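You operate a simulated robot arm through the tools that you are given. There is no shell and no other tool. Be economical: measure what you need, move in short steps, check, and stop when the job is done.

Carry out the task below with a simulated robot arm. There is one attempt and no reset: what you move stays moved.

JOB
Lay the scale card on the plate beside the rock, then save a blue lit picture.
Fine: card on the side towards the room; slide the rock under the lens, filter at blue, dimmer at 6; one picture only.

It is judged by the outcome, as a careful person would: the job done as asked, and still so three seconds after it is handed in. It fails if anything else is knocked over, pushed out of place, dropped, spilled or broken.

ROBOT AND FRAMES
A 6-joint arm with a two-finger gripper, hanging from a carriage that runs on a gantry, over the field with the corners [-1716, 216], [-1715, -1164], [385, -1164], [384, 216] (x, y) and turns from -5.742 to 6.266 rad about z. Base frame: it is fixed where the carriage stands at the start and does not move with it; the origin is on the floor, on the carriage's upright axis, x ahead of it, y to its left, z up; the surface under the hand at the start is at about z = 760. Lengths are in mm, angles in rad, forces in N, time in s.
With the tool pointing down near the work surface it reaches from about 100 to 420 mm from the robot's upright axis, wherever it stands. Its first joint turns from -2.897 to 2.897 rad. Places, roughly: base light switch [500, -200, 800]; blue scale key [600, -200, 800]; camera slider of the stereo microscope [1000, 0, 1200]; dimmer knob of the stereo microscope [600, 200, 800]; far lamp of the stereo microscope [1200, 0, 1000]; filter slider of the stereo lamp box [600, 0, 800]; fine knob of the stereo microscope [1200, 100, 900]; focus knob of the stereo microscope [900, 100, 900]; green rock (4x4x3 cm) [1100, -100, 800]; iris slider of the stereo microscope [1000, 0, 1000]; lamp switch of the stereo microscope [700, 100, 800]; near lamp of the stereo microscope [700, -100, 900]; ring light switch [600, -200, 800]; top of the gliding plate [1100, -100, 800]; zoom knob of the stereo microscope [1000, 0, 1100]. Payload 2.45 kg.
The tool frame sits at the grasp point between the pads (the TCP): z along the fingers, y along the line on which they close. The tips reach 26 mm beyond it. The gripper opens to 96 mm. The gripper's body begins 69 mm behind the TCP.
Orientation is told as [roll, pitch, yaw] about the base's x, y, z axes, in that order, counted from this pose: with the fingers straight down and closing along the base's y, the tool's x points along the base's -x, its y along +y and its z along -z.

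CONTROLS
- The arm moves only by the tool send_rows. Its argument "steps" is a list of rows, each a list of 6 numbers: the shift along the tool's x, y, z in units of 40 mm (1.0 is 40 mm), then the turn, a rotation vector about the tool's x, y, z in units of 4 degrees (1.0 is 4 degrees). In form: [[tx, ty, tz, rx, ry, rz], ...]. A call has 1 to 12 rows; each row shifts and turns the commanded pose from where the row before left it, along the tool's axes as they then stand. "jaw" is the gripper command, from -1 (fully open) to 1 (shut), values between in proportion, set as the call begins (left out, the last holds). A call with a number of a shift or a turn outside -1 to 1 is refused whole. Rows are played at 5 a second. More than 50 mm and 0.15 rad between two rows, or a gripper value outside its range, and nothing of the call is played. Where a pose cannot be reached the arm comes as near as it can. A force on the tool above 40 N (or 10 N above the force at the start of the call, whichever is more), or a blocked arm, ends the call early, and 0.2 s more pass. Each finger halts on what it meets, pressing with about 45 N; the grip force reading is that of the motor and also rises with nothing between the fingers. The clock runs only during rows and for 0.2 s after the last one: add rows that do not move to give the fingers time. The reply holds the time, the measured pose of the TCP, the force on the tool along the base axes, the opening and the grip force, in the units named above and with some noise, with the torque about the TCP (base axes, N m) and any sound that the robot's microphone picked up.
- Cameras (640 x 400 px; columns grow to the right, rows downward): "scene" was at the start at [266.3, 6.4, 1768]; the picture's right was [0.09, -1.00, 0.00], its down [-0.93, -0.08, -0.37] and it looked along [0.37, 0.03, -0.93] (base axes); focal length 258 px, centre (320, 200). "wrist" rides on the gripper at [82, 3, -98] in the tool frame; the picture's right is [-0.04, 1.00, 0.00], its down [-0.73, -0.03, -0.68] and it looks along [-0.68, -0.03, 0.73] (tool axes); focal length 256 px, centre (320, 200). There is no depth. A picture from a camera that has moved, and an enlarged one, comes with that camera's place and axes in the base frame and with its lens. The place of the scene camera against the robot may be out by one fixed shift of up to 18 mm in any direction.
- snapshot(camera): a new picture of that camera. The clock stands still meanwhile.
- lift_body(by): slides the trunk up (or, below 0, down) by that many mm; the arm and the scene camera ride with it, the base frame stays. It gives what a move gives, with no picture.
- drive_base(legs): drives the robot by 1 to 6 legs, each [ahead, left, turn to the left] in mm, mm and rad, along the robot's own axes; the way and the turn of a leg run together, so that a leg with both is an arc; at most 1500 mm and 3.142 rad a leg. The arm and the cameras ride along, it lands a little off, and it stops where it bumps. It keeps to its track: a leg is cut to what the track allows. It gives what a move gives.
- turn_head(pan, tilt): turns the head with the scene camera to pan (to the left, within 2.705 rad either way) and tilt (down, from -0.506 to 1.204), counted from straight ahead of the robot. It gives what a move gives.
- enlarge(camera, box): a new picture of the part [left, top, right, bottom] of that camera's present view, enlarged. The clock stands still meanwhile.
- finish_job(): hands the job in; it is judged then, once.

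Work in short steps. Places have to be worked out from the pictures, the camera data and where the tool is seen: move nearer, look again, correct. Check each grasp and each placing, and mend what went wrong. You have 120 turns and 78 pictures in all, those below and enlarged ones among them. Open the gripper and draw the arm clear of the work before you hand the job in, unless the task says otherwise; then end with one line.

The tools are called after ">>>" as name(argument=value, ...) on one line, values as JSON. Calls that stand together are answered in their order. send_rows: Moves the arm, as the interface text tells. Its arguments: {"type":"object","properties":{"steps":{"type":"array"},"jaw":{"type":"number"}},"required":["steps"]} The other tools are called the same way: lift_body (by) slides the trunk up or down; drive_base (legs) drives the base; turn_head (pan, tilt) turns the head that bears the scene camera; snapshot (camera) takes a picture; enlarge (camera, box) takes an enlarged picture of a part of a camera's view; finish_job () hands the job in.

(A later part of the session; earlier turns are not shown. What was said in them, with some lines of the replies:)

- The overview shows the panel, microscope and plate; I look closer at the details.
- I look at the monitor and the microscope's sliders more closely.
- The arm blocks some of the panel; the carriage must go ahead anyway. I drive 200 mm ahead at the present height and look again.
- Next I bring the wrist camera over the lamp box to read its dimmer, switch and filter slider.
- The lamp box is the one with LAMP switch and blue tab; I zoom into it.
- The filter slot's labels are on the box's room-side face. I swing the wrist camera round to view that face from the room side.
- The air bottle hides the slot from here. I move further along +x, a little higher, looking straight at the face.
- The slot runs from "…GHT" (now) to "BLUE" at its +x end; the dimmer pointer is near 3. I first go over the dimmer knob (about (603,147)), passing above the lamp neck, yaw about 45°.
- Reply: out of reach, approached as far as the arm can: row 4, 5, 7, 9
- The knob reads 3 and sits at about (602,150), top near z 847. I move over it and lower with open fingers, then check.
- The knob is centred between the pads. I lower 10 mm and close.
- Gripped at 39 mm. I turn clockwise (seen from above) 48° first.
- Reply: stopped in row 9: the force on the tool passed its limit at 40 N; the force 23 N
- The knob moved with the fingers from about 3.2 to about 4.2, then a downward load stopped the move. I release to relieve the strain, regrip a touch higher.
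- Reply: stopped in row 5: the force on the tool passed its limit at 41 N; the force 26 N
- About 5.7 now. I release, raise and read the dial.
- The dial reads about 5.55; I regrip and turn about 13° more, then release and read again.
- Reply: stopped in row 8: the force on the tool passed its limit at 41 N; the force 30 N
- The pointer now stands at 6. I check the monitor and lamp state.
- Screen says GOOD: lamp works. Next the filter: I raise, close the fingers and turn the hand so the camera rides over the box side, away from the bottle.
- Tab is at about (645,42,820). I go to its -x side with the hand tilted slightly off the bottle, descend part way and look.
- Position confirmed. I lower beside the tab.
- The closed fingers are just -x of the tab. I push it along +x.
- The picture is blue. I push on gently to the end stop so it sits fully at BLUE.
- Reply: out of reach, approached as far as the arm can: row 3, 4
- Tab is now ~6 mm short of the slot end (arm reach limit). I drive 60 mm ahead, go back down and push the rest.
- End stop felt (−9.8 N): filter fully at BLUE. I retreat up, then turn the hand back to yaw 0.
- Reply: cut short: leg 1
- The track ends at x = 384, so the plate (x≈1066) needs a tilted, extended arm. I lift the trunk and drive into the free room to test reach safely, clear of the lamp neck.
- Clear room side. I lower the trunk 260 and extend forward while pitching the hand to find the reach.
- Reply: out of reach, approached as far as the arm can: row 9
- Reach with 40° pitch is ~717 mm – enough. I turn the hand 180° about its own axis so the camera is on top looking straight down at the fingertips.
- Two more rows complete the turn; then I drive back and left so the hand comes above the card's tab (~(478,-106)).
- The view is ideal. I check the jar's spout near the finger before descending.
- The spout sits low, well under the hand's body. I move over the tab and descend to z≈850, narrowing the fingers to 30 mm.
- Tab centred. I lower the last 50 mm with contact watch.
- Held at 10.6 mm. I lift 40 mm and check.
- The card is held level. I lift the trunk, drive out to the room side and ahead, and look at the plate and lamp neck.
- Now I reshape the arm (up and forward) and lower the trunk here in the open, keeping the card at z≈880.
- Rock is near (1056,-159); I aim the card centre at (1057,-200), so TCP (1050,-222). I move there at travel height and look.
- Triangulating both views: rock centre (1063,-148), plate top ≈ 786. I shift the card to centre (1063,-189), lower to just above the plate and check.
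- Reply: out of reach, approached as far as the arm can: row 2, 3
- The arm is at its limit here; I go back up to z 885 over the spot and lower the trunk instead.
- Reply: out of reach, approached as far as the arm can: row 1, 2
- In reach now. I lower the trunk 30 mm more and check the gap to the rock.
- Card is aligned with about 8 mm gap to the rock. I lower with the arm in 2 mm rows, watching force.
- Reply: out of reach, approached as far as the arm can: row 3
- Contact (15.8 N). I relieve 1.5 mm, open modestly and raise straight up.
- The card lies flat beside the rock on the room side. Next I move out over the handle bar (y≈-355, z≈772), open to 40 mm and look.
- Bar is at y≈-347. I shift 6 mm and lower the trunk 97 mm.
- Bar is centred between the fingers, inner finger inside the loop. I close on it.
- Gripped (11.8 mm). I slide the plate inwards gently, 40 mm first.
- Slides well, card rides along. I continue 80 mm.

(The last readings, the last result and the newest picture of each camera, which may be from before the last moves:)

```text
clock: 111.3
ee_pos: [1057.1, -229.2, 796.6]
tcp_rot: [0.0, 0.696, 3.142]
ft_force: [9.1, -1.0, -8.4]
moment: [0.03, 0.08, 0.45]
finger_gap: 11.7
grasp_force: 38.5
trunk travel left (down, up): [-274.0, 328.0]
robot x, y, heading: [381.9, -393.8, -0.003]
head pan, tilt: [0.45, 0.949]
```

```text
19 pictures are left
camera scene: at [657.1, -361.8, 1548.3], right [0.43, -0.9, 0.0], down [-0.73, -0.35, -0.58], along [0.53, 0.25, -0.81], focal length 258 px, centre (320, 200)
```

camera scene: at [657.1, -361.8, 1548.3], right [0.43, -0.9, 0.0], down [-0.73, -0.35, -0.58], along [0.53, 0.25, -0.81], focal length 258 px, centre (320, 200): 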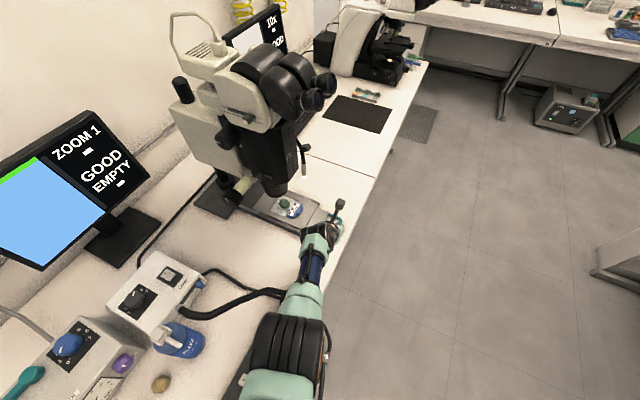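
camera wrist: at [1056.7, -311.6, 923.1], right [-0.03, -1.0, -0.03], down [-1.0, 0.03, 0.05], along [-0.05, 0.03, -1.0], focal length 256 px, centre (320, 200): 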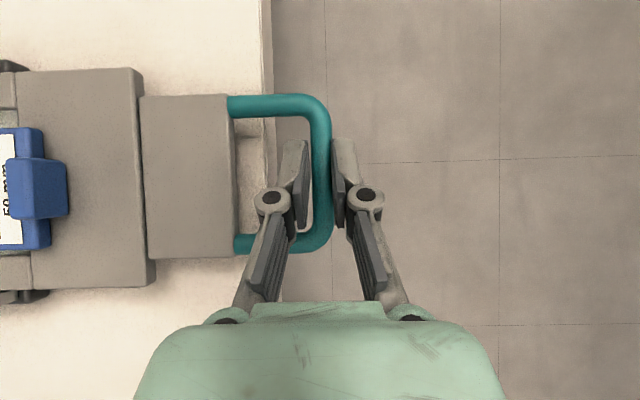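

Rock is now ~32 mm short of the axis. I pan the head towards the monitor and slide 22 mm more.

>>> turn_head(pan=0.75, tilt=0.8)

>>> send_rows(steps=[[0, -0.1, 0, 0, 0, 0], [0, -0.15, 0, 0, 0, 0], [0, -0.15, 0, 0, 0, 0], [0, -0.15, 0, 0, 0, 0]])

>>> snapshot(camera="scene")

```text
clock: 112.1
ee_pos: [1057.5, -227.0, 795.4]
tcp_rot: [-0.001, 0.697, -3.141]
ft_force: [11.9, 0.3, -14.1]
moment: [0.01, -0.1, 0.46]
finger_gap: 11.7
grasp_force: 38.9
trunk travel left (down, up): [-274.0, 328.0]
robot x, y, heading: [382.3, -392.9, -0.001]
head pan, tilt: [0.75, 0.799]
```

```text
clock: 113.1
ee_pos: [1051.4, -205.0, 800.2]
tcp_rot: [-0.002, 0.699, 3.139]
ft_force: [20.1, -0.5, -19.6]
moment: [-0.05, -0.46, 0.2]
finger_gap: 11.7
grasp_force: 39.2
out of reach, approached as far as the arm can: row 3, 4
trunk travel left (down, up): [-274.0, 328.0]
robot x, y, heading: [382.2, -393.5, -0.004]
head pan, tilt: [0.75, 0.799]
```

```text
18 pictures are left
camera scene: at [651.6, -338.7, 1560.3], right [0.68, -0.73, 0.0], down [-0.53, -0.49, -0.7], along [0.51, 0.47, -0.72], focal length 258 px, centre (320, 200)
```

scene: 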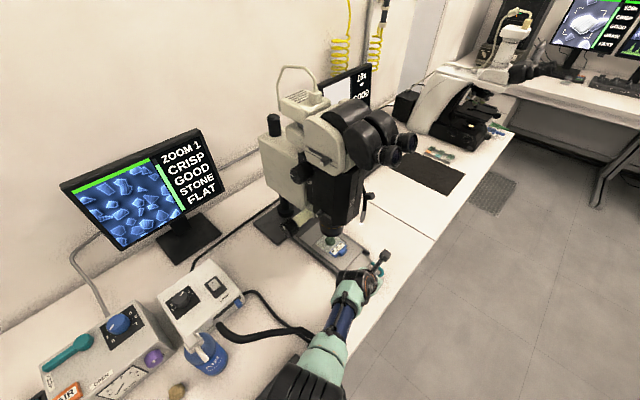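

The monitor shows CRISP / GOOD / STONE. I look closely at rock versus lens.

>>> enlarge(camera="scene", box=[250, 140, 410, 290])

>>> snapshot(camera="wrist")

```text
2.67 times, centred on (330, 215) of scene
camera zoom: at [651.6, -338.7, 1560.3], right [0.68, -0.73, 0.0], down [-0.53, -0.49, -0.7], along [0.51, 0.47, -0.72], focal length 689 px, centre (293, 160)
```

zoom: 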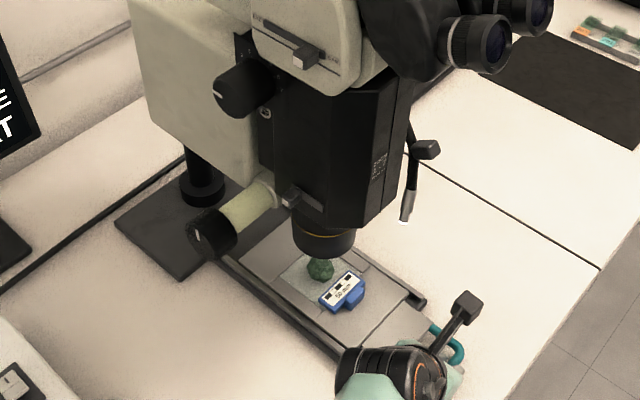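

```text
16 pictures are left
camera wrist: at [1050.6, -207.2, 929.0], right [-0.03, -1.0, -0.03], down [-1.0, 0.03, 0.05], along [-0.05, 0.03, -1.0], focal length 256 px, centre (320, 200)
```

wrist: 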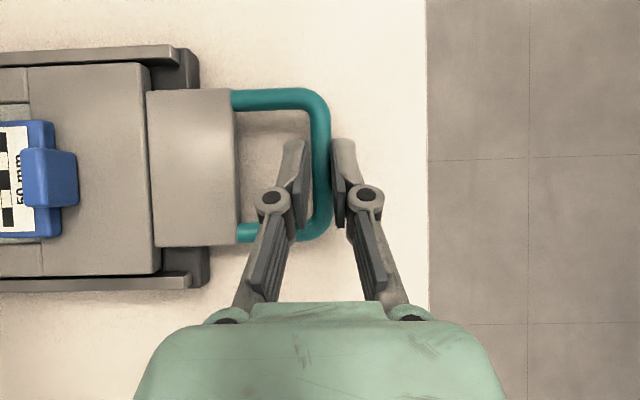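

Rock is within a few mm of the axis; a 5 mm base nudge left centres it and relieves the arm's strain.

>>> drive_base(legs=[[0, 5, 0]])

>>> enlarge(camera="scene", box=[50, 120, 230, 260])

```text
clock: 113.8
ee_pos: [1051.7, -198.6, 800.8]
tcp_rot: [-0.004, 0.7, -3.14]
ft_force: [19.1, 1.5, -13.6]
moment: [0.03, -0.29, 0.24]
finger_gap: 11.8
grasp_force: 38.7
trunk travel left (down, up): [-274.0, 328.0]
robot x, y, heading: [381.1, -388.3, -0.003]
head pan, tilt: [0.75, 0.799]
```

```text
2.86 times, centred on (140, 190) of scene
camera zoom: at [651.6, -333.2, 1560.3], right [0.68, -0.73, 0.0], down [-0.52, -0.49, -0.7], along [0.51, 0.47, -0.72], focal length 738 px, centre (834, 229)
```

zoom: 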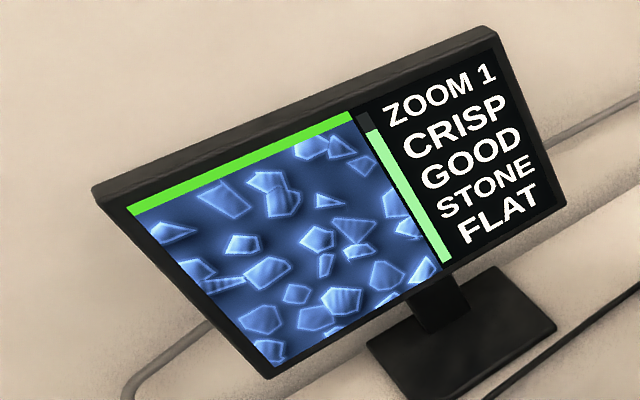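

Blue, crisp, stone in view. I release the handle and raise the trunk clear.

>>> send_rows(steps=[[0, 0, 0, 0, 0, 0], [0, 0, 0, 0, 0, 0], [0, 0, 0, 0, 0, 0]], jaw=0.4)

>>> lift_body(by=80)

>>> snapshot(camera="wrist")

```text
clock: 114.6
ee_pos: [1049.6, -198.0, 799.1]
tcp_rot: [-0.001, 0.695, 3.141]
ft_force: [-0.6, 0.0, -0.2]
moment: [0.0, 0.0, -0.01]
finger_gap: 28.7
grasp_force: 0.0
trunk travel left (down, up): [-274.0, 328.0]
robot x, y, heading: [384.3, -387.7, 0.001]
head pan, tilt: [0.75, 0.799]
```

```text
clock: 115.8
ee_pos: [1049.2, -198.5, 879.7]
tcp_rot: [0.0, 0.696, -3.141]
ft_force: [0.2, -0.1, -0.4]
moment: [0.01, 0.02, 0.0]
finger_gap: 28.9
grasp_force: 0.1
trunk travel left (down, up): [-354.0, 248.0]
robot x, y, heading: [380.3, -388.4, -0.008]
head pan, tilt: [0.75, 0.799]
```

```text
14 pictures are left
camera wrist: at [1047.7, -201.0, 1007.5], right [-0.03, -1.0, -0.03], down [-1.0, 0.03, 0.05], along [-0.05, 0.03, -1.0], focal length 256 px, centre (320, 200)
```

wrist: 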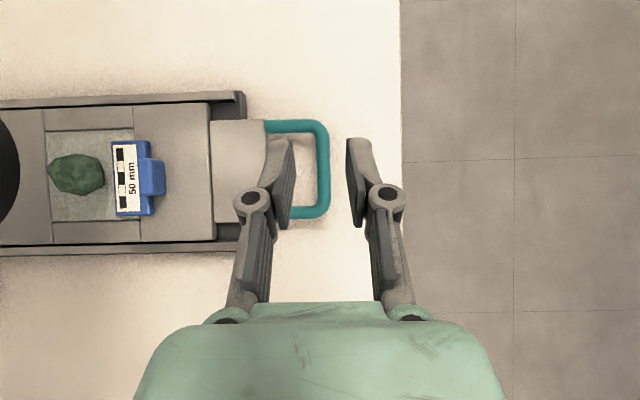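

Plate in place, rock about on the lens axis, card beside it. Now the SAVE key (~(706,-210)): I lift, back into the room, retract the arm and turn the carriage 45° so the hand leans in from the room side.

>>> lift_body(by=100)

>>> drive_base(legs=[[0, -400, 0]])

>>> send_rows(steps=[[-0.48, 0.79, -0.4, 0, 0, 0], [-0.48, 0.79, -0.4, 0, 0, 0], [-0.48, 0.79, -0.4, 0, 0, 0], [-0.48, 0.79, -0.4, 0, 0, 0], [-0.48, 0.79, -0.4, 0, 0, 0], [-0.48, 0.79, -0.4, 0, 0, 0]], jaw=1)

>>> drive_base(legs=[[0, 0, 0.785]])

```text
clock: 117.1
ee_pos: [1049.9, -198.1, 980.0]
tcp_rot: [-0.003, 0.695, -3.143]
ft_force: [-0.1, 0.2, 0.4]
moment: [-0.01, 0.02, -0.02]
finger_gap: 28.8
grasp_force: 0.1
trunk travel left (down, up): [-454.0, 148.0]
robot x, y, heading: [381.9, -386.0, -0.007]
head pan, tilt: [0.75, 0.799]
```

```text
clock: 119.6
ee_pos: [1047.4, -596.8, 979.9]
tcp_rot: [-0.001, 0.697, 3.139]
ft_force: [0.2, -0.5, 0.3]
moment: [0.03, 0.01, 0.02]
finger_gap: 28.9
grasp_force: 0.0
trunk travel left (down, up): [-454.0, 148.0]
robot x, y, heading: [377.6, -784.5, -0.004]
head pan, tilt: [0.75, 0.799]
```

```text
clock: 121.0
ee_pos: [894.6, -754.2, 974.4]
tcp_rot: [0.003, 0.699, 3.127]
ft_force: [1.0, -0.2, -0.6]
moment: [-0.02, 0.07, 0.01]
finger_gap: 0.0
grasp_force: 28.6
out of reach, approached as far as the arm can: row 5, 6
trunk travel left (down, up): [-454.0, 148.0]
robot x, y, heading: [376.2, -783.6, -0.006]
head pan, tilt: [0.75, 0.799]
```

```text
clock: 123.5
ee_pos: [724.1, -402.0, 973.9]
tcp_rot: [0.004, 0.699, -2.381]
ft_force: [-0.7, -0.1, 0.4]
moment: [0.01, -0.01, 0.03]
finger_gap: 0.0
grasp_force: 28.7
trunk travel left (down, up): [-454.0, 148.0]
robot x, y, heading: [379.4, -785.6, 0.77]
head pan, tilt: [0.75, 0.799]
```

The hand is safe in the room. I approach to just short of the key and look.

>>> drive_base(legs=[[97, 132, 0]])

>>> snapshot(camera="wrist")

>>> turn_head(pan=0.15, tilt=1.2)

>>> snapshot(camera="scene")

```text
clock: 124.9
ee_pos: [704.3, -239.2, 974.3]
tcp_rot: [0.004, 0.698, -2.377]
ft_force: [0.4, 0.0, 0.1]
moment: [0.0, -0.02, 0.01]
finger_gap: 0.1
grasp_force: 28.7
trunk travel left (down, up): [-454.0, 148.0]
robot x, y, heading: [359.9, -621.2, 0.775]
head pan, tilt: [0.75, 0.799]
```

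```text
13 pictures are left
camera wrist: at [705.7, -240.7, 1102.2], right [0.67, -0.74, -0.02], down [-0.74, -0.67, 0.05], along [-0.05, -0.01, -1.0], focal length 256 px, centre (320, 200)
```

wrist: 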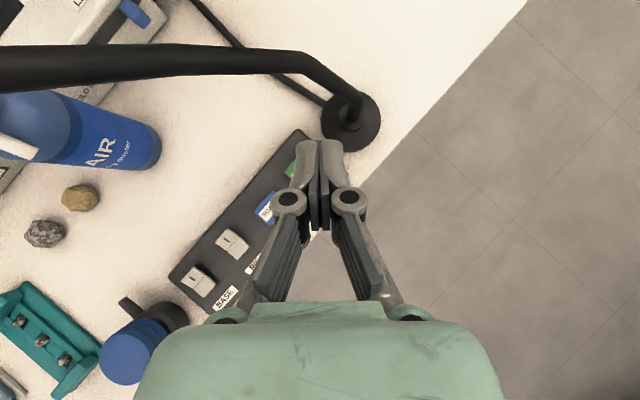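

```text
clock: 125.9
ee_pos: [703.4, -239.0, 973.3]
tcp_rot: [0.004, 0.696, -2.377]
ft_force: [-0.6, -0.1, -0.2]
moment: [-0.02, 0.01, 0.01]
finger_gap: 0.0
grasp_force: 28.7
trunk travel left (down, up): [-454.0, 148.0]
robot x, y, heading: [357.1, -622.4, 0.772]
head pan, tilt: [0.15, 1.201]
```

```text
12 pictures are left
camera scene: at [546.9, -438.5, 1712.0], right [0.8, -0.6, 0.0], down [-0.56, -0.74, -0.36], along [0.22, 0.29, -0.93], focal length 258 px, centre (320, 200)
```

scene: 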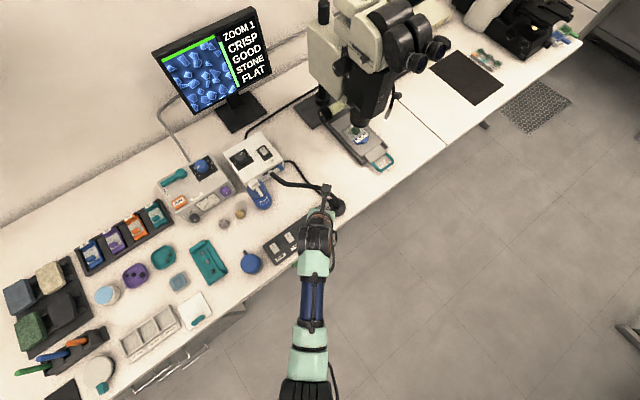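

Lamp neck passes at y ≥ -170 over there; the key is clear of it. I shift over SAVE and lower the trunk 115 mm, then look.

>>> send_rows(steps=[[0.32, -0.54, 0.26, 0, 0, 0]])

>>> lift_body(by=-115)

>>> snapshot(camera="wrist")

```text
clock: 126.3
ee_pos: [702.5, -212.9, 976.2]
tcp_rot: [0.004, 0.698, -2.379]
ft_force: [0.1, -0.8, -0.2]
moment: [0.04, 0.01, -0.03]
finger_gap: 0.0
grasp_force: 28.7
trunk travel left (down, up): [-454.0, 148.0]
robot x, y, heading: [360.3, -621.0, 0.771]
head pan, tilt: [0.15, 1.201]
```

```text
clock: 127.8
ee_pos: [701.8, -211.4, 861.5]
tcp_rot: [0.005, 0.698, -2.377]
ft_force: [0.5, 0.6, -0.1]
moment: [0.01, 0.03, 0.0]
finger_gap: 0.0
grasp_force: 28.6
trunk travel left (down, up): [-339.0, 263.0]
robot x, y, heading: [358.6, -626.2, 0.769]
head pan, tilt: [0.15, 1.201]
```

```text
11 pictures are left
camera wrist: at [702.8, -213.6, 988.7], right [0.67, -0.74, -0.02], down [-0.74, -0.67, 0.05], along [-0.05, -0.01, -1.0], focal length 256 px, centre (320, 200)
```

wrist: 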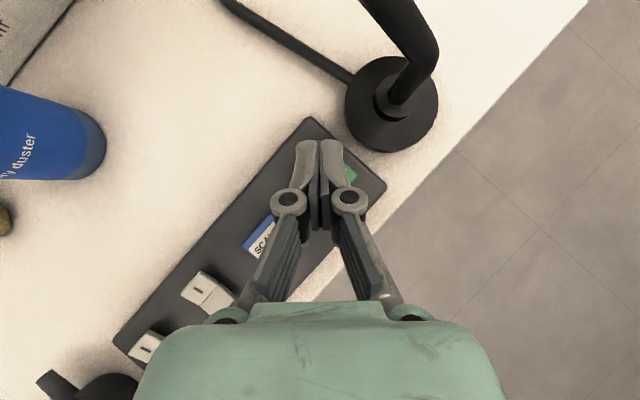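

The tip is aligned over SAVE (~(708,-205)), with SCALE well clear. I lower 30 mm by trunk, then feel with the arm.

>>> lift_body(by=-30)

>>> enlarge(camera="wrist", box=[220, 90, 420, 230])

```text
clock: 128.5
ee_pos: [701.0, -211.4, 830.5]
tcp_rot: [0.004, 0.7, -2.377]
ft_force: [-0.2, 0.1, 0.1]
moment: [-0.02, 0.01, 0.02]
finger_gap: 0.0
grasp_force: 28.2
trunk travel left (down, up): [-309.0, 293.0]
robot x, y, heading: [362.3, -621.7, 0.775]
head pan, tilt: [0.15, 1.201]
```

```text
2.86 times, centred on (320, 160) of wrist
camera zoom: at [702.8, -213.6, 958.6], right [0.67, -0.74, -0.02], down [-0.74, -0.67, 0.05], along [-0.05, -0.01, -1.0], focal length 731 px, centre (320, 314)
```

zoom: 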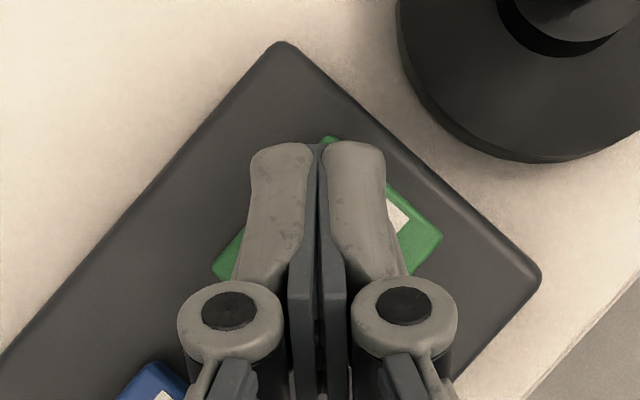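

Tip is right over the key centre. I feel downward in 3 mm rows.

>>> send_rows(steps=[[-0.048, 0, 0.058, 0, 0, 0], [-0.048, 0, 0.058, 0, 0, 0], [-0.048, 0, 0.058, 0, 0, 0]])

```text
clock: 129.3
ee_pos: [701.1, -211.7, 820.9]
tcp_rot: [0.004, 0.699, -2.376]
ft_force: [-0.1, 0.6, 0.7]
moment: [-0.05, 0.02, 0.0]
finger_gap: 0.0
grasp_force: 28.5
trunk travel left (down, up): [-309.0, 293.0]
robot x, y, heading: [358.0, -623.9, 0.768]
head pan, tilt: [0.15, 1.201]
```

>>> send_rows(steps=[[-0.032, 0, 0.0385, 0, 0, 0], [-0.032, 0, 0.0385, 0, 0, 0], [-0.032, 0, 0.0385, 0, 0, 0]])

```text
clock: 130.1
ee_pos: [702.8, -210.3, 815.6]
tcp_rot: [0.003, 0.698, -2.376]
ft_force: [-0.5, -0.4, 1.9]
moment: [0.03, 0.05, 0.02]
finger_gap: 6.1
grasp_force: 28.0
trunk travel left (down, up): [-309.0, 293.0]
robot x, y, heading: [358.5, -623.6, 0.774]
head pan, tilt: [0.15, 1.201]
heard: click
```

A click was heard. I go straight up and check the monitor.

>>> lift_body(by=60)

>>> enlarge(camera="scene", box=[140, 0, 400, 240])

```text
clock: 131.1
ee_pos: [701.8, -211.4, 876.2]
tcp_rot: [0.004, 0.698, -2.377]
ft_force: [0.3, -0.5, -0.2]
moment: [0.04, 0.01, 0.01]
finger_gap: 0.0
grasp_force: 28.1
trunk travel left (down, up): [-369.0, 233.0]
robot x, y, heading: [360.1, -621.8, 0.769]
head pan, tilt: [0.15, 1.201]
```

```text
1.67 times, centred on (270, 120) of scene
camera zoom: at [546.9, -438.6, 1627.0], right [0.8, -0.6, 0.0], down [-0.56, -0.74, -0.36], along [0.22, 0.29, -0.93], focal length 430 px, centre (403, 333)
```

zoom: 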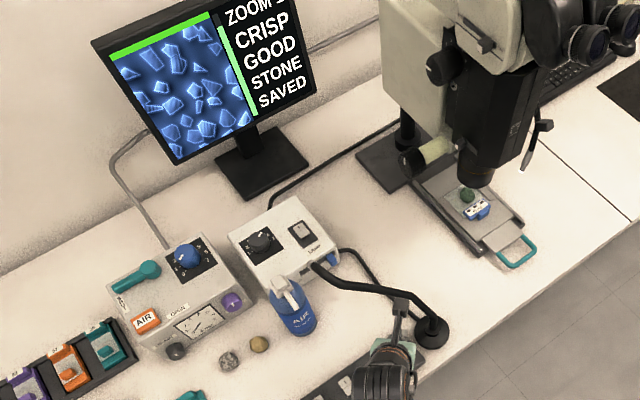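

The monitor shows SAVED. I raise, back off into the room and open the gripper.

>>> lift_body(by=100)

>>> drive_base(legs=[[-120, -150, 0]])

>>> send_rows(steps=[[0, 0, 0, 0, 0, 0], [0, 0, 0, 0, 0, 0], [0, 0, 0, 0, 0, 0], [0, 0, 0, 0, 0, 0]], jaw=-1)

>>> snapshot(camera="scene")

```text
clock: 132.4
ee_pos: [701.4, -210.9, 975.2]
tcp_rot: [0.003, 0.699, -2.378]
ft_force: [-0.1, -1.5, -0.3]
moment: [0.01, -0.02, 0.0]
finger_gap: 0.0
grasp_force: 28.5
trunk travel left (down, up): [-469.0, 133.0]
robot x, y, heading: [361.4, -621.1, 0.77]
head pan, tilt: [0.15, 1.201]
```

```text
clock: 134.0
ee_pos: [722.3, -400.1, 975.9]
tcp_rot: [0.003, 0.701, -2.374]
ft_force: [0.3, -0.3, -0.7]
moment: [0.02, -0.01, 0.03]
finger_gap: 0.0
grasp_force: 28.7
trunk travel left (down, up): [-469.0, 133.0]
robot x, y, heading: [383.7, -817.0, 0.776]
head pan, tilt: [0.15, 1.201]
```

```text
clock: 135.0
ee_pos: [721.8, -401.0, 975.9]
tcp_rot: [0.004, 0.696, -2.373]
ft_force: [0.6, 0.3, 0.0]
moment: [-0.01, -0.02, -0.03]
finger_gap: 96.0
grasp_force: 0.1
trunk travel left (down, up): [-469.0, 133.0]
robot x, y, heading: [383.4, -814.5, 0.776]
head pan, tilt: [0.15, 1.201]
```

```text
8 pictures are left
camera scene: at [568.0, -630.3, 1727.0], right [0.8, -0.6, 0.0], down [-0.56, -0.74, -0.36], along [0.22, 0.29, -0.93], focal length 258 px, centre (320, 200)
```

scene: 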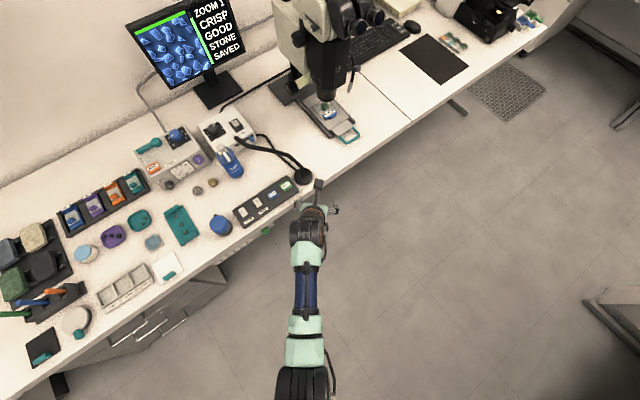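

Everything is in place, the picture is saved, the gripper is open and the arm is clear of the bench. I hand the job in.

>>> finish_job()

```text
The job is handed in.
```

The scale card lies flat beside the rock on the room side, the rock is under the lens, the filter is at blue and the dimmer at 6, and SAVE was pressed once, with the monitor now showing SAVED.
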